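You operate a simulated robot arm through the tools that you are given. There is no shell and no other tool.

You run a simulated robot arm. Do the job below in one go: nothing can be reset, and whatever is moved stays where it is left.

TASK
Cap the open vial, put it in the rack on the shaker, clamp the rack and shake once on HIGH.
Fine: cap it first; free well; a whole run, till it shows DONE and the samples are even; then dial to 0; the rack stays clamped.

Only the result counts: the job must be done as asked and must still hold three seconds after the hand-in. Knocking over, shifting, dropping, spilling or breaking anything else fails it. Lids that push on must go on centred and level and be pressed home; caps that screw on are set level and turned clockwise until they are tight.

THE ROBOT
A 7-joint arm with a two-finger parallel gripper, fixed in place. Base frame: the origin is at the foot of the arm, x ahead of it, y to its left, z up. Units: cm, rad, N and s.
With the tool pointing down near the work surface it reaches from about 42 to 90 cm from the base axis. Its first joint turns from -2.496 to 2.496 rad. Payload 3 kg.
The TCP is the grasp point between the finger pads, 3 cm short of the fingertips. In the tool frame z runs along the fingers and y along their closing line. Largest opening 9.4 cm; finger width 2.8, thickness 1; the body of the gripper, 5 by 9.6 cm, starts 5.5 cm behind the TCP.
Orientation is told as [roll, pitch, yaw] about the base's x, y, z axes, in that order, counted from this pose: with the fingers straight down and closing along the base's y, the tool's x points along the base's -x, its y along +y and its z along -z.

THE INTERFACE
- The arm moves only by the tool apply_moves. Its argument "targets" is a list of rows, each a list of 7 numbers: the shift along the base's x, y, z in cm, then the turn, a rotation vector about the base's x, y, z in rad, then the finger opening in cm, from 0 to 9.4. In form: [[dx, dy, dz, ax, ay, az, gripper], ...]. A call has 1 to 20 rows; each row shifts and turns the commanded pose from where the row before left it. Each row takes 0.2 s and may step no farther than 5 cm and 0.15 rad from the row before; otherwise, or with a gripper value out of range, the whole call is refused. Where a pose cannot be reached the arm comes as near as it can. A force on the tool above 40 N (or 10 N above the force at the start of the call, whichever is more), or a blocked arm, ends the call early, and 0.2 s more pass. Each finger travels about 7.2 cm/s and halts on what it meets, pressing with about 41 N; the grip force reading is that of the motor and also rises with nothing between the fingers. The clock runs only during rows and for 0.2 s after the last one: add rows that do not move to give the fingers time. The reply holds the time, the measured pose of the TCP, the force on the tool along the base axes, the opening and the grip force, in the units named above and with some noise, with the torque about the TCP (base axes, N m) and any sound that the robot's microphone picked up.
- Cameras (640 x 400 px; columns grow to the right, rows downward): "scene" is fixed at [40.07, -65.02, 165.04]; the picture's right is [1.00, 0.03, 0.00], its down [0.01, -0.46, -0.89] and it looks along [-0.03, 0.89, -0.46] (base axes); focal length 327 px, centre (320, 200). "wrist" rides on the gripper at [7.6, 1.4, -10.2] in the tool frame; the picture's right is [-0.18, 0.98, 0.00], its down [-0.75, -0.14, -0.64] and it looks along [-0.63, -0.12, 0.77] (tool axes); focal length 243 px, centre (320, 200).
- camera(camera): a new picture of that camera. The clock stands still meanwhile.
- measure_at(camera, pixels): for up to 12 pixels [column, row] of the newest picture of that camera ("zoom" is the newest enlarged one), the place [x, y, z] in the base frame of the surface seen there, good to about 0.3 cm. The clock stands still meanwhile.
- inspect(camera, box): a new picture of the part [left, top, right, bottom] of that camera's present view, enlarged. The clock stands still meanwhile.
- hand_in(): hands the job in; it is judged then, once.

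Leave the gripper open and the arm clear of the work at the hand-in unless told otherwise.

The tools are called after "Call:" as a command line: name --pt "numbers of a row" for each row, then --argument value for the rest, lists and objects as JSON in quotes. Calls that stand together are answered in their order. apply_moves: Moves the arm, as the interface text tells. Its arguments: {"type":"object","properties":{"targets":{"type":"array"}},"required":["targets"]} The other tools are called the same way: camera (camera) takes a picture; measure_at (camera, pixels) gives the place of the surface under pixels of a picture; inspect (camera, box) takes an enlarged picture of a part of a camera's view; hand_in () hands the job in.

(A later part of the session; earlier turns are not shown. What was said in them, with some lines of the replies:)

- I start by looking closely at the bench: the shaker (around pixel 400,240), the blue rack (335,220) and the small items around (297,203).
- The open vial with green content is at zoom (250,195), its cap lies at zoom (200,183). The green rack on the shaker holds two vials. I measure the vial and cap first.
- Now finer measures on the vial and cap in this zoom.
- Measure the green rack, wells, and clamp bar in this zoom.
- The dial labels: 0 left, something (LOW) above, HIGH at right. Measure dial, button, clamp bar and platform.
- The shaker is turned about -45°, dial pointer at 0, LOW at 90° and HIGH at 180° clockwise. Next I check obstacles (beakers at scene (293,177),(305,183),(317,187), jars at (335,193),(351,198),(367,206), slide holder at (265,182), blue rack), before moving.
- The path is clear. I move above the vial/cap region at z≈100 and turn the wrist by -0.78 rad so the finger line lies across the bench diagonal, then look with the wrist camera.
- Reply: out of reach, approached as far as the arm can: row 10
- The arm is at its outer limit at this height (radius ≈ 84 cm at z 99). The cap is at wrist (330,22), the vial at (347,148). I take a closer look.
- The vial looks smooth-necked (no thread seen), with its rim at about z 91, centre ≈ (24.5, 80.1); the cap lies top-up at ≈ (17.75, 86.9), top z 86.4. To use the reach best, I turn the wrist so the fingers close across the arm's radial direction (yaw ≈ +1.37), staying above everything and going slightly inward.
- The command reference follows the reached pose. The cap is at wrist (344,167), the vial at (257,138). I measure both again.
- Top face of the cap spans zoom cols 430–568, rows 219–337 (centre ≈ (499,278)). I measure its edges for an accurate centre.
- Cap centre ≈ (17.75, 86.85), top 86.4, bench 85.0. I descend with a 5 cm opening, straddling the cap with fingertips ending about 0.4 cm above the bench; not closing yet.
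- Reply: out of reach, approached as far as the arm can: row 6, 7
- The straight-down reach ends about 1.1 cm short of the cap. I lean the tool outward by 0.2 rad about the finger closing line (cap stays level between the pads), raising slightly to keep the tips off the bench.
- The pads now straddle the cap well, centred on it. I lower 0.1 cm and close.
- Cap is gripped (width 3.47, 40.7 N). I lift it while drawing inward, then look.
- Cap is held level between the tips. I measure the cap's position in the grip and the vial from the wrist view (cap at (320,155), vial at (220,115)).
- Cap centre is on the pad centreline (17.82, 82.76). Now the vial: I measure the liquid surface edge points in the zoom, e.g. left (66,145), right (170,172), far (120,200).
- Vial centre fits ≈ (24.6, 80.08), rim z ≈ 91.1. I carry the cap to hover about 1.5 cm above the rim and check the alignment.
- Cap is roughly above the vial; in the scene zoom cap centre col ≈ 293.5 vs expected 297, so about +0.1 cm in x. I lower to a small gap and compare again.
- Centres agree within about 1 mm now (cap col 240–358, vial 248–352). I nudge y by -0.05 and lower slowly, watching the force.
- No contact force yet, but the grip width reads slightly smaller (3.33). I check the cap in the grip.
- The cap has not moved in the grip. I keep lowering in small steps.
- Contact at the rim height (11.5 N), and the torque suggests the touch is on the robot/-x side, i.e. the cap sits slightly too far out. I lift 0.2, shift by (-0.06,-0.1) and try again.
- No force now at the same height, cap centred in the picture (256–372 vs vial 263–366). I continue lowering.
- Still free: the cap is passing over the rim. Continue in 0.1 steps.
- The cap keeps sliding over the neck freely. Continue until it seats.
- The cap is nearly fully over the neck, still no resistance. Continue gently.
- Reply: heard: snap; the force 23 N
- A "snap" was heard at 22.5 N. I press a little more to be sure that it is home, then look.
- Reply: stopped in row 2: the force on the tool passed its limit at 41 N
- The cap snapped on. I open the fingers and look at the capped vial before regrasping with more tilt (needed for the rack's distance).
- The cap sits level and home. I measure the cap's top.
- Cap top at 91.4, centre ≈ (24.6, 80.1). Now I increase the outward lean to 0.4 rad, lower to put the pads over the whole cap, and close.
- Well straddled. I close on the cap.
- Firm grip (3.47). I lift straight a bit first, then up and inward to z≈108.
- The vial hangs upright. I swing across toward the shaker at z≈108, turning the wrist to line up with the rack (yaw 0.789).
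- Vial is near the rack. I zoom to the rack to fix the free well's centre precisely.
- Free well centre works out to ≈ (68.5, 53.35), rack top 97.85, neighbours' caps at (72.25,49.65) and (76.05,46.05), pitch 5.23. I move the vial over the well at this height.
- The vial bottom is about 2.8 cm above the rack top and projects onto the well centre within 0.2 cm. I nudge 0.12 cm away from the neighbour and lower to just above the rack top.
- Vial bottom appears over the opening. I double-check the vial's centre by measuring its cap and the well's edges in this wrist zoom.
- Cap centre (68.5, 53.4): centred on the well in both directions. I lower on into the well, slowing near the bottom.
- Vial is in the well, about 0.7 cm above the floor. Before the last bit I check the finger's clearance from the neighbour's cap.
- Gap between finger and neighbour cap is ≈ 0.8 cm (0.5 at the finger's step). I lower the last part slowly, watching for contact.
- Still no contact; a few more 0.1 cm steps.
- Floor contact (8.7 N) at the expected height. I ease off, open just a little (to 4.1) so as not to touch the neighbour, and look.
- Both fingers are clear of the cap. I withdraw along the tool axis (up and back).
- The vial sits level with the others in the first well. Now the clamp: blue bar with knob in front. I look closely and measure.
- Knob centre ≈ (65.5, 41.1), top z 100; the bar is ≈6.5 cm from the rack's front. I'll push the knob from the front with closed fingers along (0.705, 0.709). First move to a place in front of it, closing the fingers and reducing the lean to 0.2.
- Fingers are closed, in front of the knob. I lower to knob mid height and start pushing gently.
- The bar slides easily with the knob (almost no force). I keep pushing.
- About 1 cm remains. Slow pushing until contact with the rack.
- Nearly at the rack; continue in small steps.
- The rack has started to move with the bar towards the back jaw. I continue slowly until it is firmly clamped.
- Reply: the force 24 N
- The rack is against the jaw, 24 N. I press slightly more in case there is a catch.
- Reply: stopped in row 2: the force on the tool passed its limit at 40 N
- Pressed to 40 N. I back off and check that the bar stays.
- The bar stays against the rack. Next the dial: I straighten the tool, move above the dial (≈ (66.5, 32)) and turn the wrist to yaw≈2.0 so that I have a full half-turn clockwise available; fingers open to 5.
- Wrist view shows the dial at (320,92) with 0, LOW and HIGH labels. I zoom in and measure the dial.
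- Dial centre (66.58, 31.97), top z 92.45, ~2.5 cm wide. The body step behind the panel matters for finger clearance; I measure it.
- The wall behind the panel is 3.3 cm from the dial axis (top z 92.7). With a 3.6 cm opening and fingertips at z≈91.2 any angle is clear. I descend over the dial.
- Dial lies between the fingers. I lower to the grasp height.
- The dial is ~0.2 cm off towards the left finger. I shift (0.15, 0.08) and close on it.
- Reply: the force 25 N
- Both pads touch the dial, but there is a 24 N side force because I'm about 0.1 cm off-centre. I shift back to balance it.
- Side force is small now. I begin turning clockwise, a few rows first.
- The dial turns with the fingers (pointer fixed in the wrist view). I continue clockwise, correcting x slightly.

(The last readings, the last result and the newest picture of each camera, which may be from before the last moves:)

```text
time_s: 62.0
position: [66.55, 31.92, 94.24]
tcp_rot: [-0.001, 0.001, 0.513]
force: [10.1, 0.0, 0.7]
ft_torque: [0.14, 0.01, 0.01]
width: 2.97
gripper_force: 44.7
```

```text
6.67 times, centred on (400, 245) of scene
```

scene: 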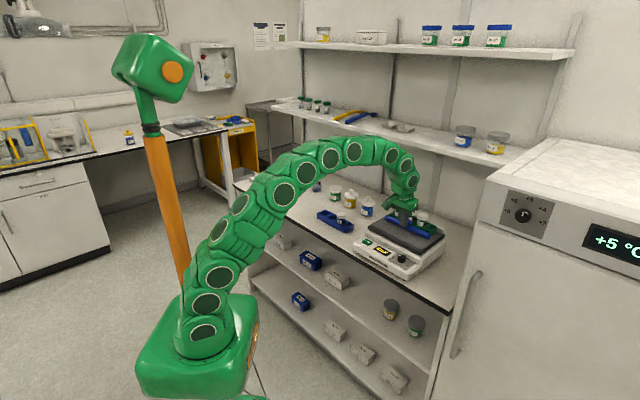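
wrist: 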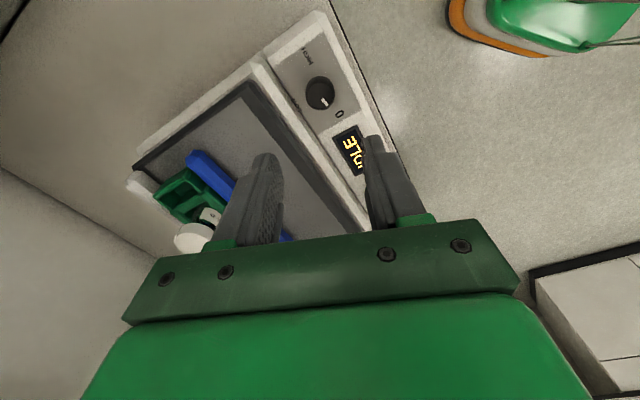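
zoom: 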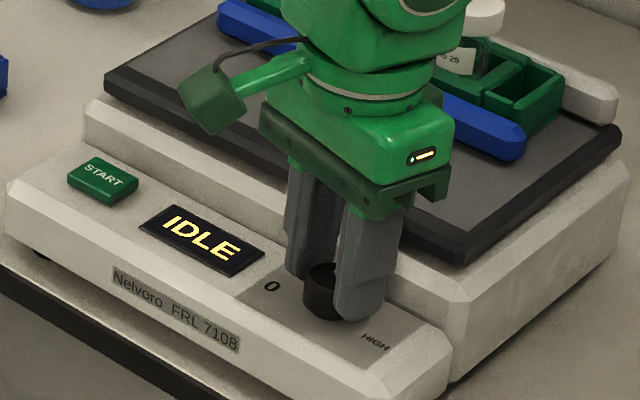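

Pointer is nearing LOW after 85°. I continue clockwise towards HIGH.

Call:
apply_moves --pt "0.05 0 0 0 0 -0.12 2.0" --pt "0 0 0 0 0 -0.12 2.0" --pt "0 0 0 0 0 -0.12 2.0" --pt "0 0 0 0 0 -0.12 2.0" --pt "0 0 0 0 0 -0.12 2.0" --pt "0 0 0 0 0 -0.12 2.0" --pt "0 0 0 0 0 -0.12 2.0" --pt "0 0 0 0 0 -0.12 2.0" --pt "0 0 0 0 0 -0.12 2.0" --pt "0 0 0 0 0 -0.12 2.0" --pt "0 0 0 0 0 -0.12 2.0" --pt "0 0 0 0 0 -0.12 2.0" --pt "0 0 0 0 0 0 2.0"

Call:
inspect --camera "wrist" --box '[220, 80, 420, 205]'

Call:
inspect --camera "scene" --box '[352, 215, 448, 275]'

```text
time_s: 64.8
position: [66.65, 32.03, 94.24]
tcp_rot: [-0.002, -0.002, -0.926]
force: [-27.0, -17.9, 4.5]
ft_torque: [-0.29, 0.55, 0.0]
width: 2.95
gripper_force: 45.1
```

```text
3.20 times, centred on (320, 142) of wrist
```

zoom: 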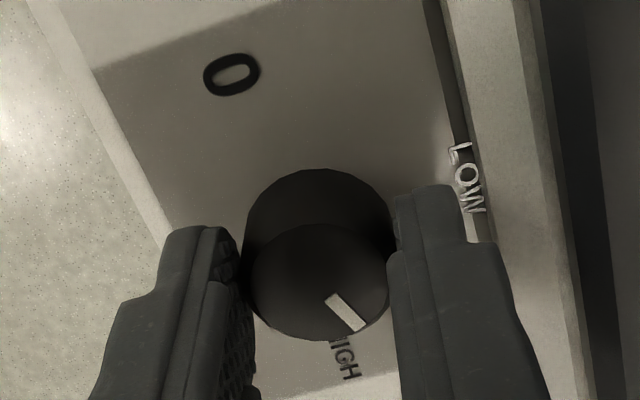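

```text
6.67 times, centred on (400, 245) of scene
```

zoom: 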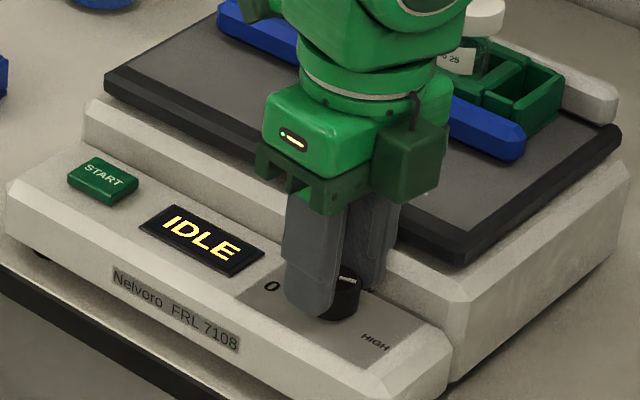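

167° turned; the pointer needs about 28° more to HIGH. I relieve the side force and go on by -0.48 rad.

Call:
apply_moves --pt "-0.12 -0.09 0 0 0 0 2.0" --pt "0 0 0 0 0 -0.12 2.0" --pt "0 0 0 0 0 -0.12 2.0" --pt "0 0 0 0 0 -0.12 2.0" --pt "0 0 0 0 0 -0.12 2.0" --pt "0 0 0 0 0 0 2.0"

Call:
inspect --camera "wrist" --box '[220, 80, 420, 205]'

```text
time_s: 66.2
position: [66.58, 31.99, 94.25]
tcp_rot: [-0.001, -0.001, -1.409]
force: [19.9, 13.5, -18.0]
ft_torque: [0.83, -0.11, -0.03]
width: 2.95
gripper_force: 44.6
```

```text
3.20 times, centred on (320, 142) of wrist
```

zoom: 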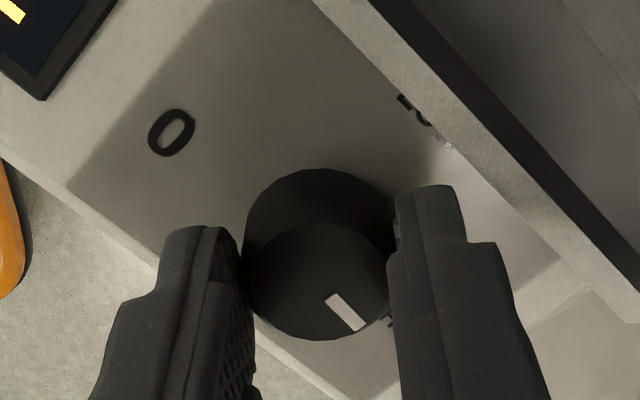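

195° turned. I open the fingers, rise, and check the pointer.

Call:
apply_moves --pt "0.05 0.04 0 0 0 0 2.6" --pt "0 0 0 0 0 0 3.3" --pt "0 0 0 0 0 0 3.6" --pt "0 0 0 0 0 0 3.6" --pt "0 0 1.0 0 0 0 3.6" --pt "0 0 2.0 0 0 0 3.6" --pt "0 0 3.0 0 0 0 3.6" --pt "0 0 3.0 0 0 0 3.6" --pt "0 0 0 0 0 0 3.6"

Call:
camera --camera "wrist"

Call:
inspect --camera "scene" --box '[384, 235, 432, 265]'

```text
time_s: 68.2
position: [66.71, 31.88, 103.24]
tcp_rot: [-0.001, -0.001, -1.407]
force: [0.3, 0.1, 0.1]
ft_torque: [-0.01, 0.04, 0.0]
width: 3.57
gripper_force: 0.0
```

```text
taken
```

wrist: 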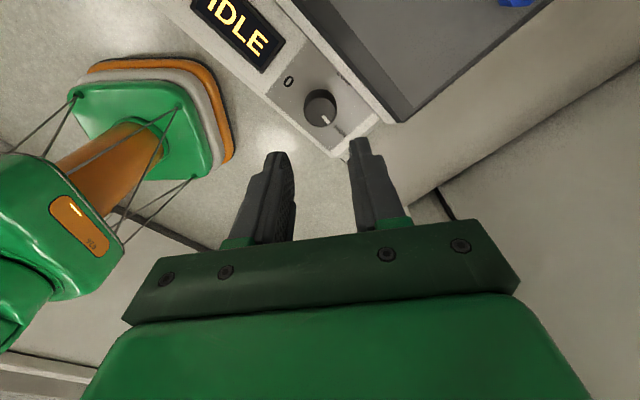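

```text
13.33 times, centred on (408, 250) of scene
```

zoom: 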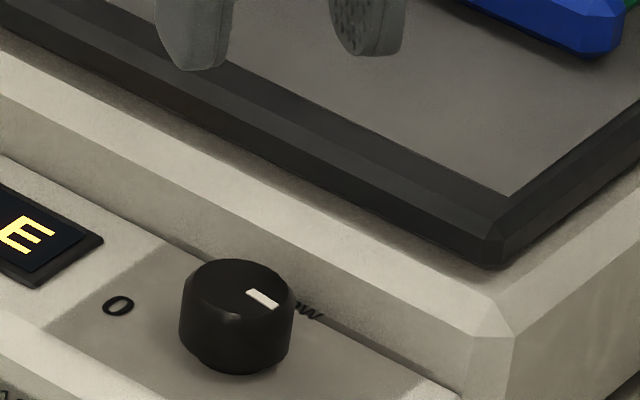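

Call:
inspect --camera "wrist" --box '[256, 60, 384, 160]'

Call:
inspect --camera "scene" --box '[392, 245, 432, 275]'

```text
4.00 times, centred on (320, 110) of wrist
```

zoom: 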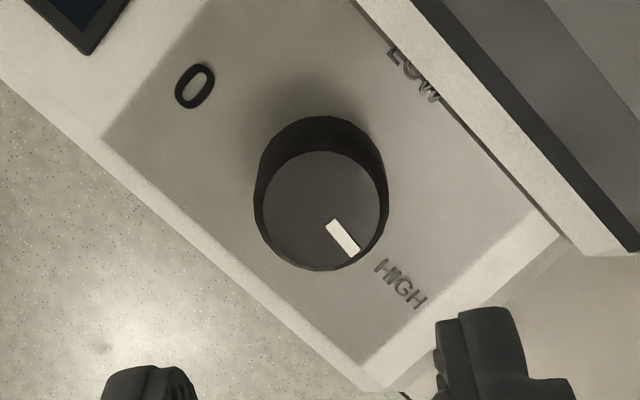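

```text
13.33 times, centred on (412, 260) of scene
```

zoom: 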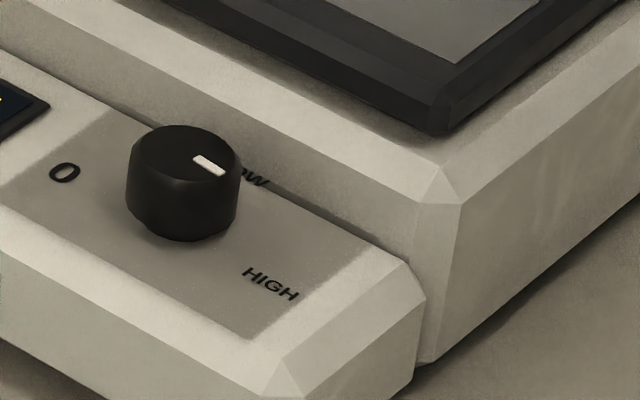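

The pointer lines up with HIGH. Next the START button: I check its location.

Call:
inspect --camera "scene" --box '[352, 225, 400, 255]'

Call:
measure_at --camera "zoom" --pixels '[[190, 195], [145, 195], [240, 210], [190, 170], [190, 220], [120, 215], [260, 215], [190, 245]]'

```text
13.33 times, centred on (376, 240) of scene
```

zoom: 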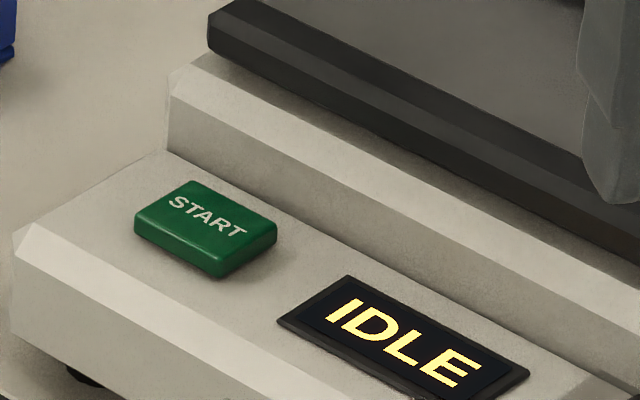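

```text
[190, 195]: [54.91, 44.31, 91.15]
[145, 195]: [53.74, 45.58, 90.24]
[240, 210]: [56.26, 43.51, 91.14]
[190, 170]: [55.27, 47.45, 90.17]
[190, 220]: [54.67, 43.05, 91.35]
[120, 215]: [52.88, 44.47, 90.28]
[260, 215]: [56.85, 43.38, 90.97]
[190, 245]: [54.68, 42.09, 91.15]
```

Button centre ≈ (55.2, 43.2), top z 91.25. I move above it with closed fingers, turning to yaw -0.78.

Call:
apply_moves --pt "-1.9 1.88 0 0 0 0.105 2" --pt "-1.9 1.88 0 0 0 0.105 1" --pt "-1.9 1.88 0 0 0 0.105 0" --pt "-1.9 1.88 0 0 0 0.105 0" --pt "-1.95 1.9 0 0 0 0.105 0" --pt "-1.95 1.9 0 0 0 0.105 0" --pt "0 0 -2.5 0 0 0 0" --pt "0 0 -2.5 0 0 0 0" --pt "0 0 -2.0 0 0 0 0" --pt "0 0 0 0 0 0 0"

Call:
inspect --camera "scene" --box '[344, 215, 408, 255]'

Call:
camera --camera "wrist"

```text
time_s: 70.4
position: [55.24, 43.25, 96.29]
tcp_rot: [0.0, 0.0, -0.777]
force: [0.4, 0.2, 0.2]
ft_torque: [0.02, -0.02, -0.03]
width: 0.0
gripper_force: 32.7
```

```text
10.00 times, centred on (376, 235) of scene
```

zoom: 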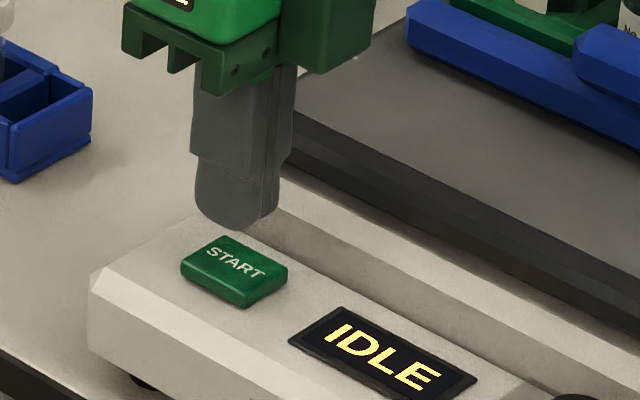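

```text
taken
```

wrist: 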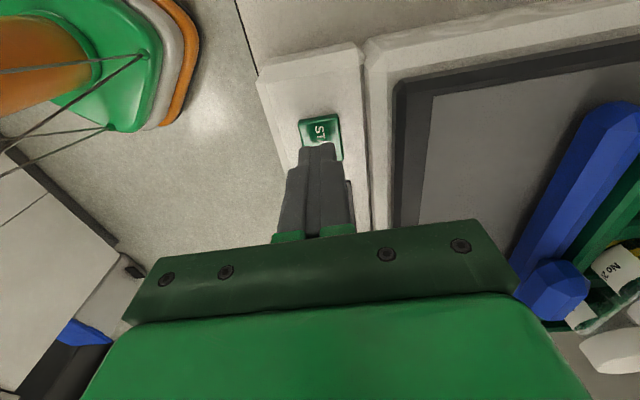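

Tips hang right over the button (scene (238,218) above (233,272)). I lower and press slowly.

Call:
apply_moves --pt "0 0 -0.7 0 0 0 0" --pt "0 0 -0.6 0 0 0 0" --pt "0 0 -0.3 0 0 0 0" --pt "0 0 -0.2 0 0 0 0" --pt "0 0 -0.15 0 0 0 0" --pt "0 0 -0.15 0 0 0 0"

Call:
inspect --camera "scene" --box '[344, 200, 440, 260]'

```text
time_s: 71.8
position: [55.14, 43.23, 94.24]
tcp_rot: [0.0, -0.002, -0.777]
force: [-0.1, -0.2, 0.6]
ft_torque: [0.01, 0.03, 0.0]
width: 0.01
gripper_force: 32.9
```

```text
6.67 times, centred on (392, 230) of scene
```

zoom: 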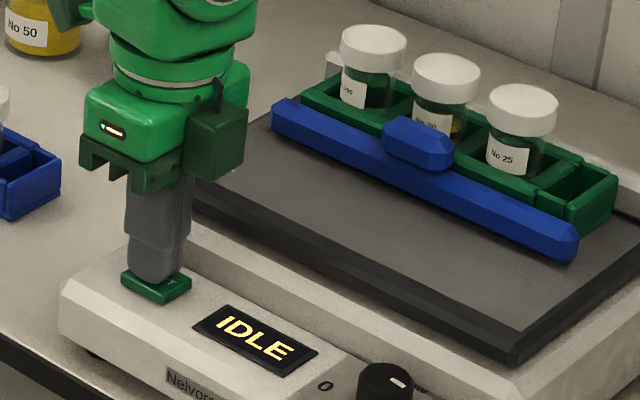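

Just at the button's top. I press further in small steps.

Call:
apply_moves --pt "0 0 -0.1 0 0 0 0" --pt "0 0 -0.1 0 0 0 0" --pt "0 0 0 0 0 0 0"

Call:
inspect --camera "scene" --box '[344, 200, 440, 260]'

```text
time_s: 72.6
position: [55.08, 43.33, 93.9]
tcp_rot: [0.0, -0.001, -0.776]
force: [-0.2, 0.3, 1.2]
ft_torque: [-0.01, 0.01, 0.0]
width: 0.0
gripper_force: 32.7
```

```text
6.67 times, centred on (392, 230) of scene
```

zoom: 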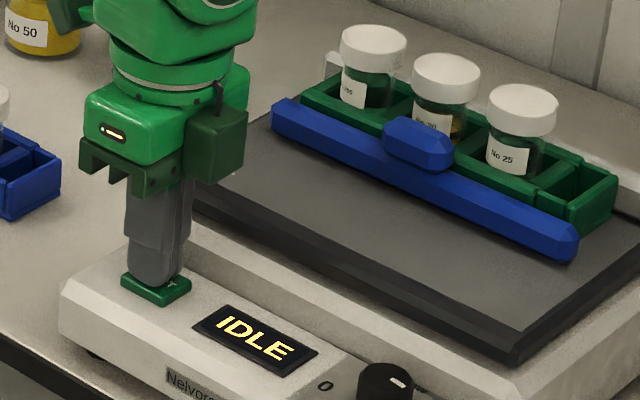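

Call:
apply_moves --pt "0 0 -0.1 0 0 0 0" --pt "0 0 -0.1 0 0 0 0" --pt "0 0 0 0 0 0 0"

Call:
inspect --camera "scene" --box '[344, 200, 440, 260]'

```text
time_s: 73.4
position: [55.09, 43.25, 93.79]
tcp_rot: [-0.001, -0.002, -0.775]
force: [0.3, -0.4, 1.7]
ft_torque: [0.0, 0.01, 0.01]
width: 0.0
gripper_force: 32.4
heard: click
```

```text
6.67 times, centred on (392, 230) of scene
```

zoom: 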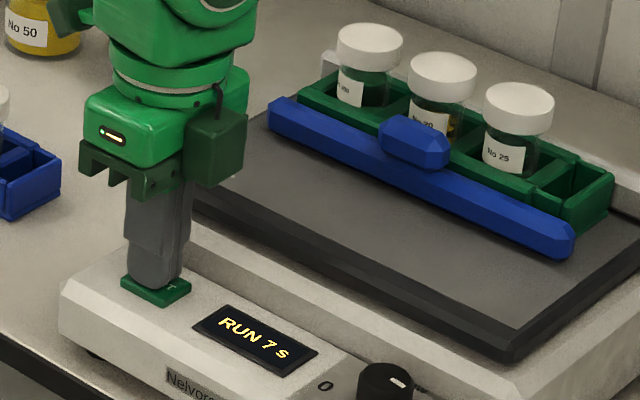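

A click and the display shows "RUN 7 s". I lift off the button and wait for the run to finish.

Call:
apply_moves --pt "0 0 1.0 0 0 0 0" --pt "0 0 2.0 0 0 0 0" --pt "0 0 3.0 0 0 0 0" --pt "0 0 3.0 0 0 0 0" --pt "0 0 0 0 0 0 0" --pt "0 0 0 0 0 0 0" --pt "0 0 0 0 0 0 0" --pt "0 0 0 0 0 0 0" --pt "0 0 0 0 0 0 0" --pt "0 0 0 0 0 0 0" --pt "0 0 0 0 0 0 0" --pt "0 0 0 0 0 0 0"

Call:
inspect --camera "scene" --box '[344, 200, 440, 260]'

```text
time_s: 76.0
position: [55.01, 43.23, 102.83]
tcp_rot: [-0.001, 0.0, -0.777]
force: [-0.3, 0.1, 0.7]
ft_torque: [0.03, 0.02, 0.0]
width: 0.02
gripper_force: 32.9
```

```text
6.67 times, centred on (392, 230) of scene
```

zoom: 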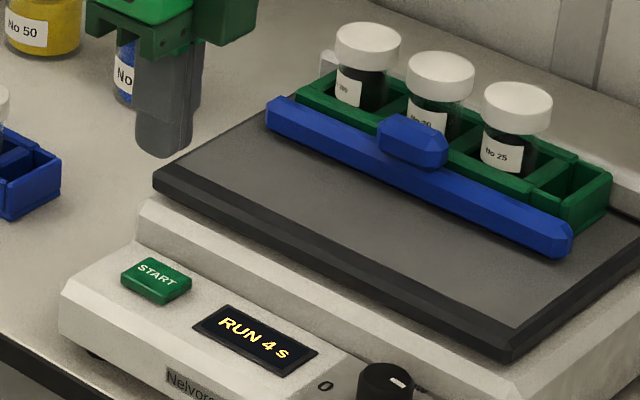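

RUN 4 s; still clamped. I wait on.

Call:
apply_moves --pt "0 0 0 0 0 0 0" --pt "0 0 0 0 0 0 0" --pt "0 0 0 0 0 0 0" --pt "0 0 0 0 0 0 0" --pt "0 0 0 0 0 0 0" --pt "0 0 0 0 0 0 0" --pt "0 0 0 0 0 0 0" --pt "0 0 0 0 0 0 0" --pt "0 0 0 0 0 0 0" --pt "0 0 0 0 0 0 0" --pt "0 0 0 0 0 0 0" --pt "0 0 0 0 0 0 0" --pt "0 0 0 0 0 0 0" --pt "0 0 0 0 0 0 0" --pt "0 0 0 0 0 0 0" --pt "0 0 0 0 0 0 0" --pt "0 0 0 0 0 0 0" --pt "0 0 0 0 0 0 0" --pt "0 0 0 0 0 0 0" --pt "0 0 0 0 0 0 0"

Call:
inspect --camera "scene" --box '[344, 200, 440, 260]'

```text
time_s: 80.2
position: [55.04, 43.24, 102.76]
tcp_rot: [0.0, -0.002, -0.778]
force: [0.9, -0.5, -0.5]
ft_torque: [-0.03, 0.03, 0.0]
width: 0.0
gripper_force: 33.6
```

```text
6.67 times, centred on (392, 230) of scene
```

zoom: 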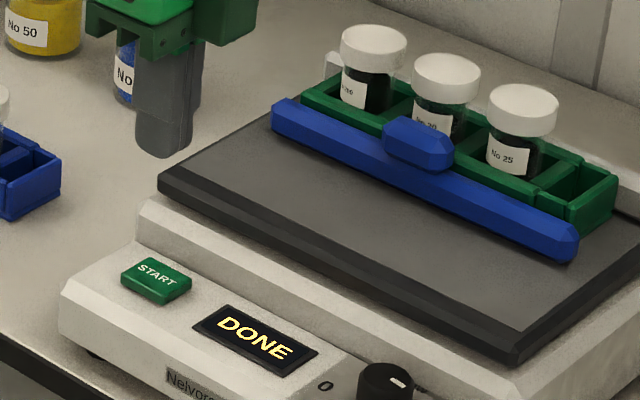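

DONE is showing. I check that the samples are even and the rack is still clamped.

Call:
inspect --camera "scene" --box '[388, 198, 436, 228]'

```text
13.33 times, centred on (412, 213) of scene
```

zoom: 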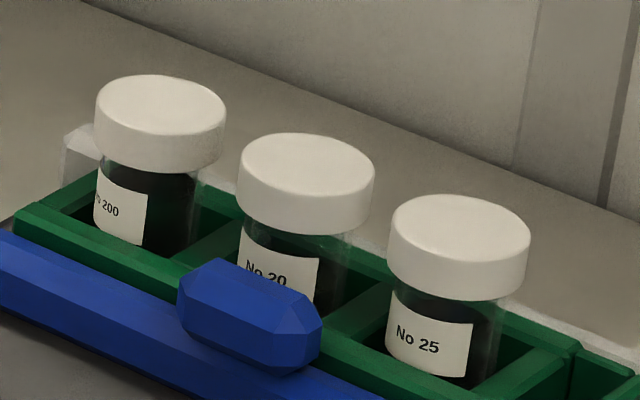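

The samples are uniformly mixed and the bar still holds the rack. Now the dial back to 0: I return above the dial at yaw -1.41 with 3.6 opening.

Call:
apply_moves --pt "1.92 -1.88 0 0 0 -0.105 1" --pt "1.92 -1.88 0 0 0 -0.105 2" --pt "1.92 -1.88 0 0 0 -0.105 3" --pt "1.92 -1.88 0 0 0 -0.105 3.6" --pt "1.93 -1.87 0 0 0 -0.105 3.6" --pt "1.93 -1.88 0 0 0 -0.105 3.6" --pt "0 0 -2.5 0 0 0 3.6" --pt "0 0 -2.5 0 0 0 3.6" --pt "0 0 -1.0 0 0 0 3.6" --pt "0 0 0 0 0 0 3.6"

Call:
inspect --camera "wrist" --box '[220, 80, 420, 205]'

Call:
inspect --camera "scene" --box '[376, 225, 440, 265]'

```text
time_s: 82.4
position: [66.66, 32.01, 96.7]
tcp_rot: [-0.002, -0.003, -1.407]
force: [-0.3, -0.4, -0.2]
ft_torque: [0.02, 0.01, -0.01]
width: 3.6
gripper_force: 0.1
```

```text
3.20 times, centred on (320, 142) of wrist
```

zoom: 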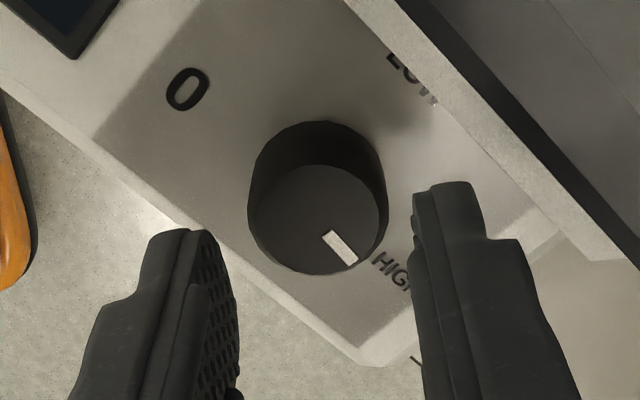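

```text
10.00 times, centred on (408, 245) of scene
```

zoom: 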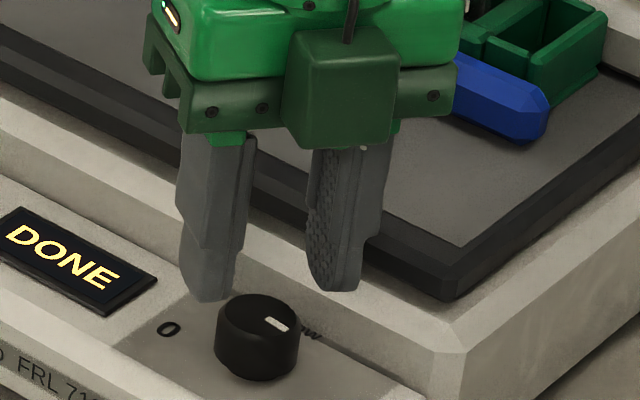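

Dial is between the fingers. I lower to grasp height and close.

Call:
apply_moves --pt "0 0 -0.9 0 0 0 3.6" --pt "0 0 -0.9 0 0 0 3.6" --pt "0 0 -0.65 0 0 0 3.6" --pt "0 0 0 0 0 0 3.6"

Call:
inspect --camera "wrist" --box '[220, 80, 420, 205]'

```text
time_s: 83.4
position: [66.63, 31.96, 94.3]
tcp_rot: [-0.001, 0.0, -1.407]
force: [0.4, 0.7, -0.2]
ft_torque: [0.01, -0.03, -0.01]
width: 3.59
gripper_force: 0.1
```

```text
3.20 times, centred on (320, 142) of wrist
```

zoom: 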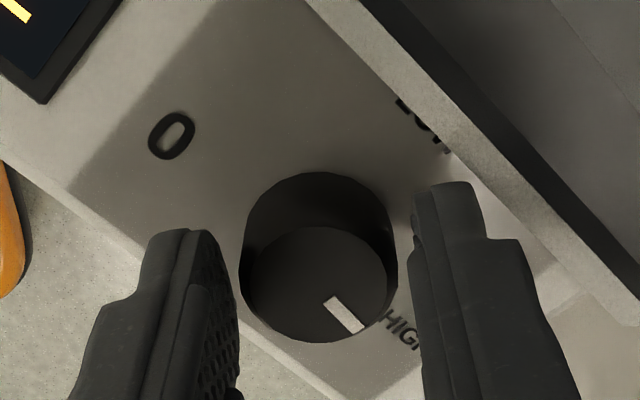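

Centred this time (dial cols 239–398). Close.

Call:
apply_moves --pt "0 0 0 0 0 0 3.2" --pt "0 0 0 0 0 0 2.0" --pt "0 0 0 0 0 0 2.0" --pt "0 0 0 0 0 0 2.0"

```text
time_s: 84.4
position: [66.54, 32.07, 94.3]
tcp_rot: [-0.001, -0.002, -1.408]
force: [-9.8, -1.7, 2.4]
ft_torque: [0.15, 0.01, -0.01]
width: 2.96
gripper_force: 44.6
```

Gripped, small side force (10 N). I turn counter-clockwise in steps, starting with 1.2 rad.

Call:
apply_moves --pt "-0.05 0 0 0 0 0.12 2.0" --pt "0 0 0 0 0 0.12 2.0" --pt "0 0 0 0 0 0.12 2.0" --pt "0 0 0 0 0 0.12 2.0" --pt "0 0 0 0 0 0.12 2.0" --pt "0 0 0 0 0 0.12 2.0" --pt "0 0 0 0 0 0.12 2.0" --pt "0 0 0 0 0 0.12 2.0" --pt "0 0 0 0 0 0.12 2.0" --pt "0 0 0 0 0 0.12 2.0" --pt "0 0 0 0 0 0 2.0"

Call:
inspect --camera "wrist" --box '[220, 80, 420, 205]'

```text
time_s: 86.8
position: [66.63, 32.01, 94.3]
tcp_rot: [-0.002, 0.0, -0.204]
force: [-7.9, -1.1, 1.3]
ft_torque: [0.28, 0.41, 0.01]
width: 2.98
gripper_force: 45.6
```

```text
3.20 times, centred on (320, 142) of wrist
```

zoom: 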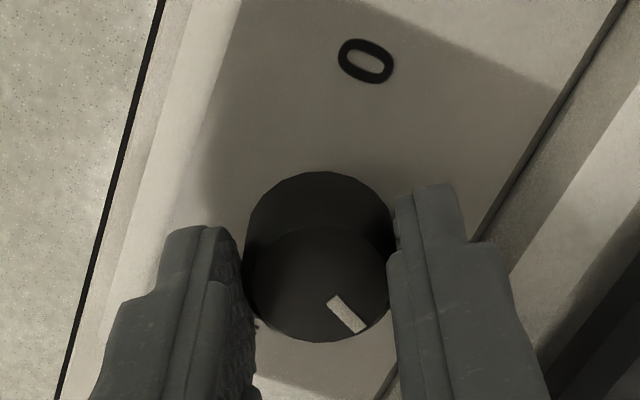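

The dial follows. I continue counter-clockwise.

Call:
apply_moves --pt "-0.04 0 0 0 0 0.12 2.0" --pt "0 0 0 0 0 0.12 2.0" --pt "0 0 0 0 0 0.12 2.0" --pt "0 0 0 0 0 0.12 2.0" --pt "0 0 0 0 0 0.12 2.0" --pt "0 0 0 0 0 0.12 2.0" --pt "0 0 0 0 0 0.12 2.0" --pt "0 0 0 0 0 0.12 2.0" --pt "0 0 0 0 0 0.12 2.0" --pt "0 0 0 0 0 0 2.0"

Call:
inspect --camera "wrist" --box '[220, 80, 420, 205]'

```text
time_s: 89.0
position: [66.61, 31.92, 94.39]
tcp_rot: [-0.003, 0.001, 0.876]
force: [0.7, -19.5, 2.4]
ft_torque: [-0.83, 0.34, 0.0]
width: 2.93
gripper_force: 45.0
```

```text
3.20 times, centred on (320, 142) of wrist
```

zoom: 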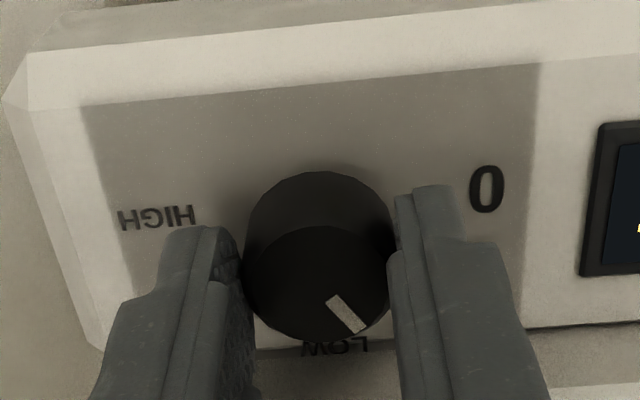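

Pointer near LOW+; about 1.12 rad more to 0. I relieve the y-force and continue.

Call:
apply_moves --pt "0 -0.1 0 0 0 0.12 2.0" --pt "0 0 0 0 0 0.12 2.0" --pt "0 0 0 0 0 0.12 2.0" --pt "0 0 0 0 0 0.12 2.0" --pt "0 0 0 0 0 0.12 2.0" --pt "0 0 0 0 0 0.12 2.0" --pt "0 0 0 0 0 0.12 2.0" --pt "0 0 0 0 0 0.12 2.0" --pt "0 0 0 0 0 0.12 2.0" --pt "0 0 0 0 0 0.04 2.0" --pt "0 0 0 0 0 0 2.0"

Call:
inspect --camera "wrist" --box '[220, 80, 420, 205]'

```text
time_s: 91.4
position: [66.62, 31.94, 94.31]
tcp_rot: [-0.002, -0.002, 1.999]
force: [33.8, 6.0, 3.2]
ft_torque: [-0.09, -0.74, 0.01]
width: 2.96
gripper_force: 44.7
```

```text
3.20 times, centred on (320, 142) of wrist
```

zoom: 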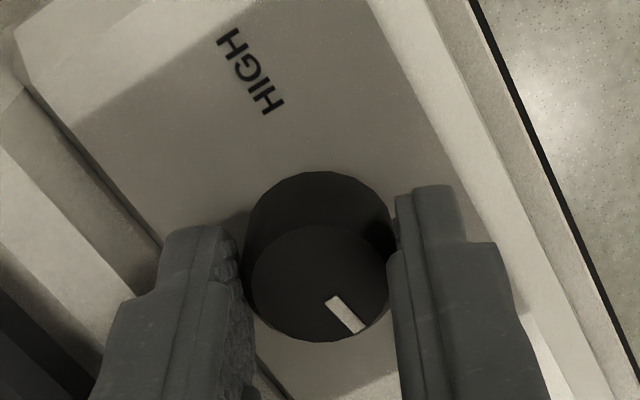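

The view matches the original 0 position. I relieve the side force, open, rise and verify.

Call:
apply_moves --pt "0.12 0.03 0 0 0 0 2.0" --pt "0 0 0 0 0 0 2.6" --pt "0 0 0 0 0 0 3.3" --pt "0 0 0 0 0 0 3.6" --pt "0 0 0 0 0 0 3.6" --pt "0 0 1.0 0 0 0 3.6" --pt "0 0 2.0 0 0 0 3.6" --pt "0 0 3.0 0 0 0 3.6" --pt "0 0 3.0 0 0 0 3.6" --pt "0 0 3.0 0 0 0 4" --pt "0 0 0 0 0 0 4"

Call:
inspect --camera "wrist" --box '[240, 40, 400, 140]'

Call:
inspect --camera "scene" --box '[352, 200, 464, 270]'

```text
time_s: 93.8
position: [66.67, 31.81, 106.31]
tcp_rot: [0.0, -0.001, 1.996]
force: [-0.1, -0.2, 0.2]
ft_torque: [0.01, -0.02, 0.01]
width: 4.0
gripper_force: 0.1
```

```text
4.00 times, centred on (320, 90) of wrist
```

zoom: 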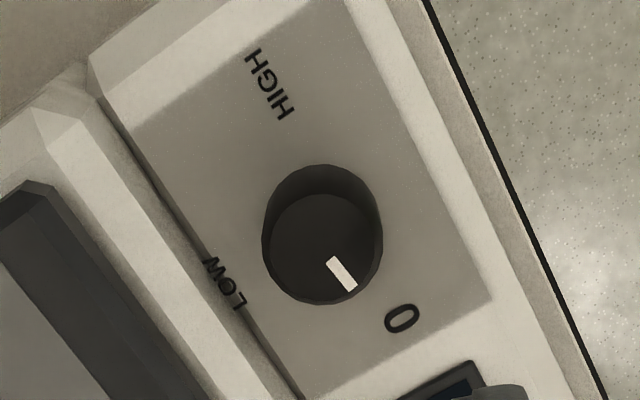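

```text
5.71 times, centred on (408, 235) of scene
```

zoom: 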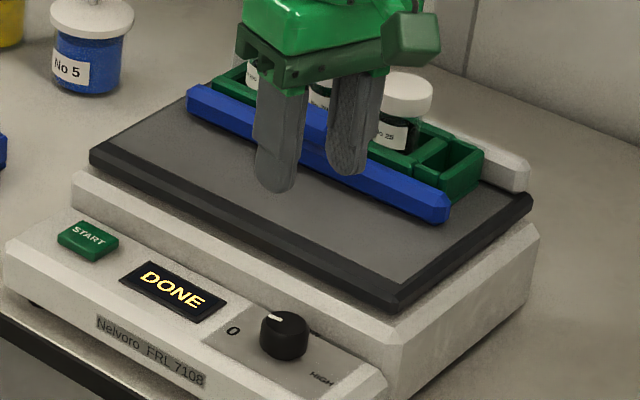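

Dial appears back at 0, DONE still shown. I compare the pointer with the very first picture using the same zoom box.

Call:
inspect --camera "scene" --box '[384, 235, 432, 265]'

```text
13.33 times, centred on (408, 250) of scene
```

zoom: 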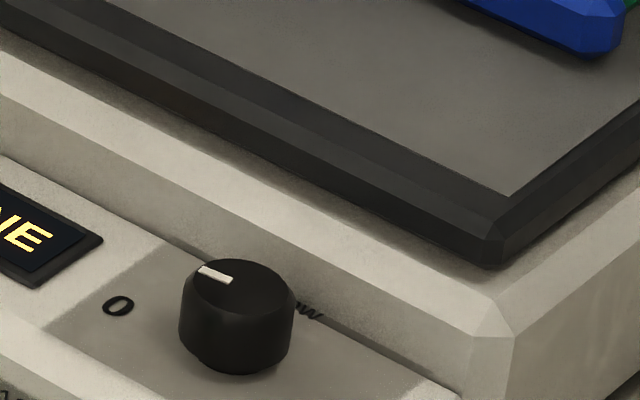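

The pointer is exactly as it was at 0. I withdraw the arm up and back with the gripper open.

Call:
apply_moves --pt "-1 -0.5 3 0 0 0 6" --pt "-2 -0.5 3 0 0 0 9" --pt "-3 -0.5 3 0 0 0 9.4" --pt "-3 -0.5 2 0 0 0 9.4" --pt "-3 -0.5 1 0 0 0 9.4" --pt "-3 -0.5 1 0 0 0 9.4" --pt "0 0 0 0 0 0 9.4" --pt "0 0 0 0 0 0 9.4"

Call:
camera --camera "scene"

Call:
inspect --camera "scene" --box '[352, 195, 448, 255]'

Call:
inspect --camera "scene" --box '[240, 160, 390, 250]'

```text
time_s: 95.6
position: [51.72, 28.73, 119.3]
tcp_rot: [-0.001, -0.002, 1.996]
force: [-0.2, -0.4, 0.1]
ft_torque: [-0.01, 0.0, -0.03]
width: 9.41
gripper_force: 0.0
```

```text
taken
```

scene: 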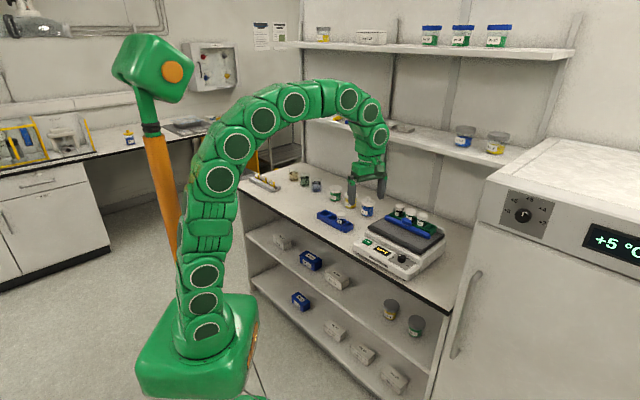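

```text
6.67 times, centred on (400, 225) of scene
```

zoom: 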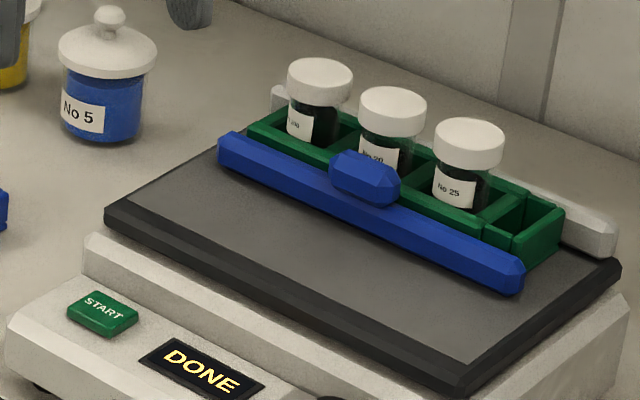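

```text
4.27 times, centred on (315, 205) of scene
```

zoom: 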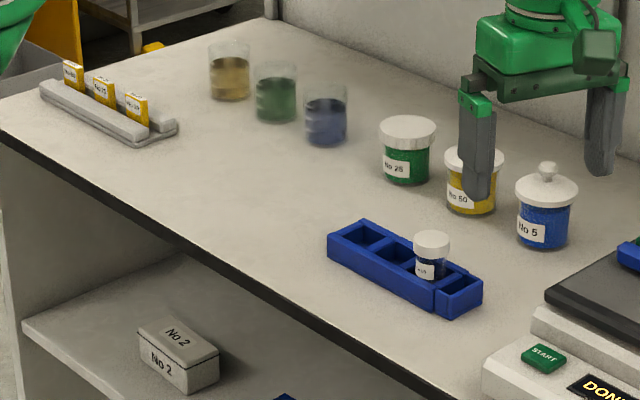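

Everything else is where it was. One last close look at the samples for evenness before handing in.

Call:
inspect --camera "scene" --box '[392, 200, 428, 228]'

```text
14.29 times, centred on (410, 214) of scene
```

zoom: 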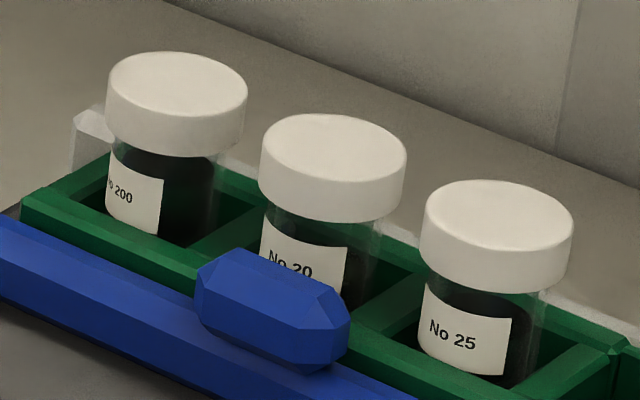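

All three samples have one even dark colour with no layers. The vial is capped and in its well, the rack is clamped, the display shows DONE, the dial is at 0, and the arm is clear with the gripper open. I hand in.

Call:
hand_in

```text
The job is handed in.
```

The job is done and handed in; I don't have the verdict on it yet.

- **Cap:** the cap went on level and centred and was pressed home with an audible snap before the vial was moved.
- **Rack:** the vial sits in the empty end well beside No 20, level with the other two vials.
- **Clamp:** I pushed the blue bar until the rack was tight against the back jaw (about 40 N). There was no click or catch. The bar still held the rack after the shake.
- **Shake:** one full run on HIGH, until the display showed DONE. All three samples then showed one even dark colour with no layers.
- **Dial:** it is back at 0, and its pointer matches the first picture.

Nothing else on the bench looks moved. The arm is clear and the gripper is open.
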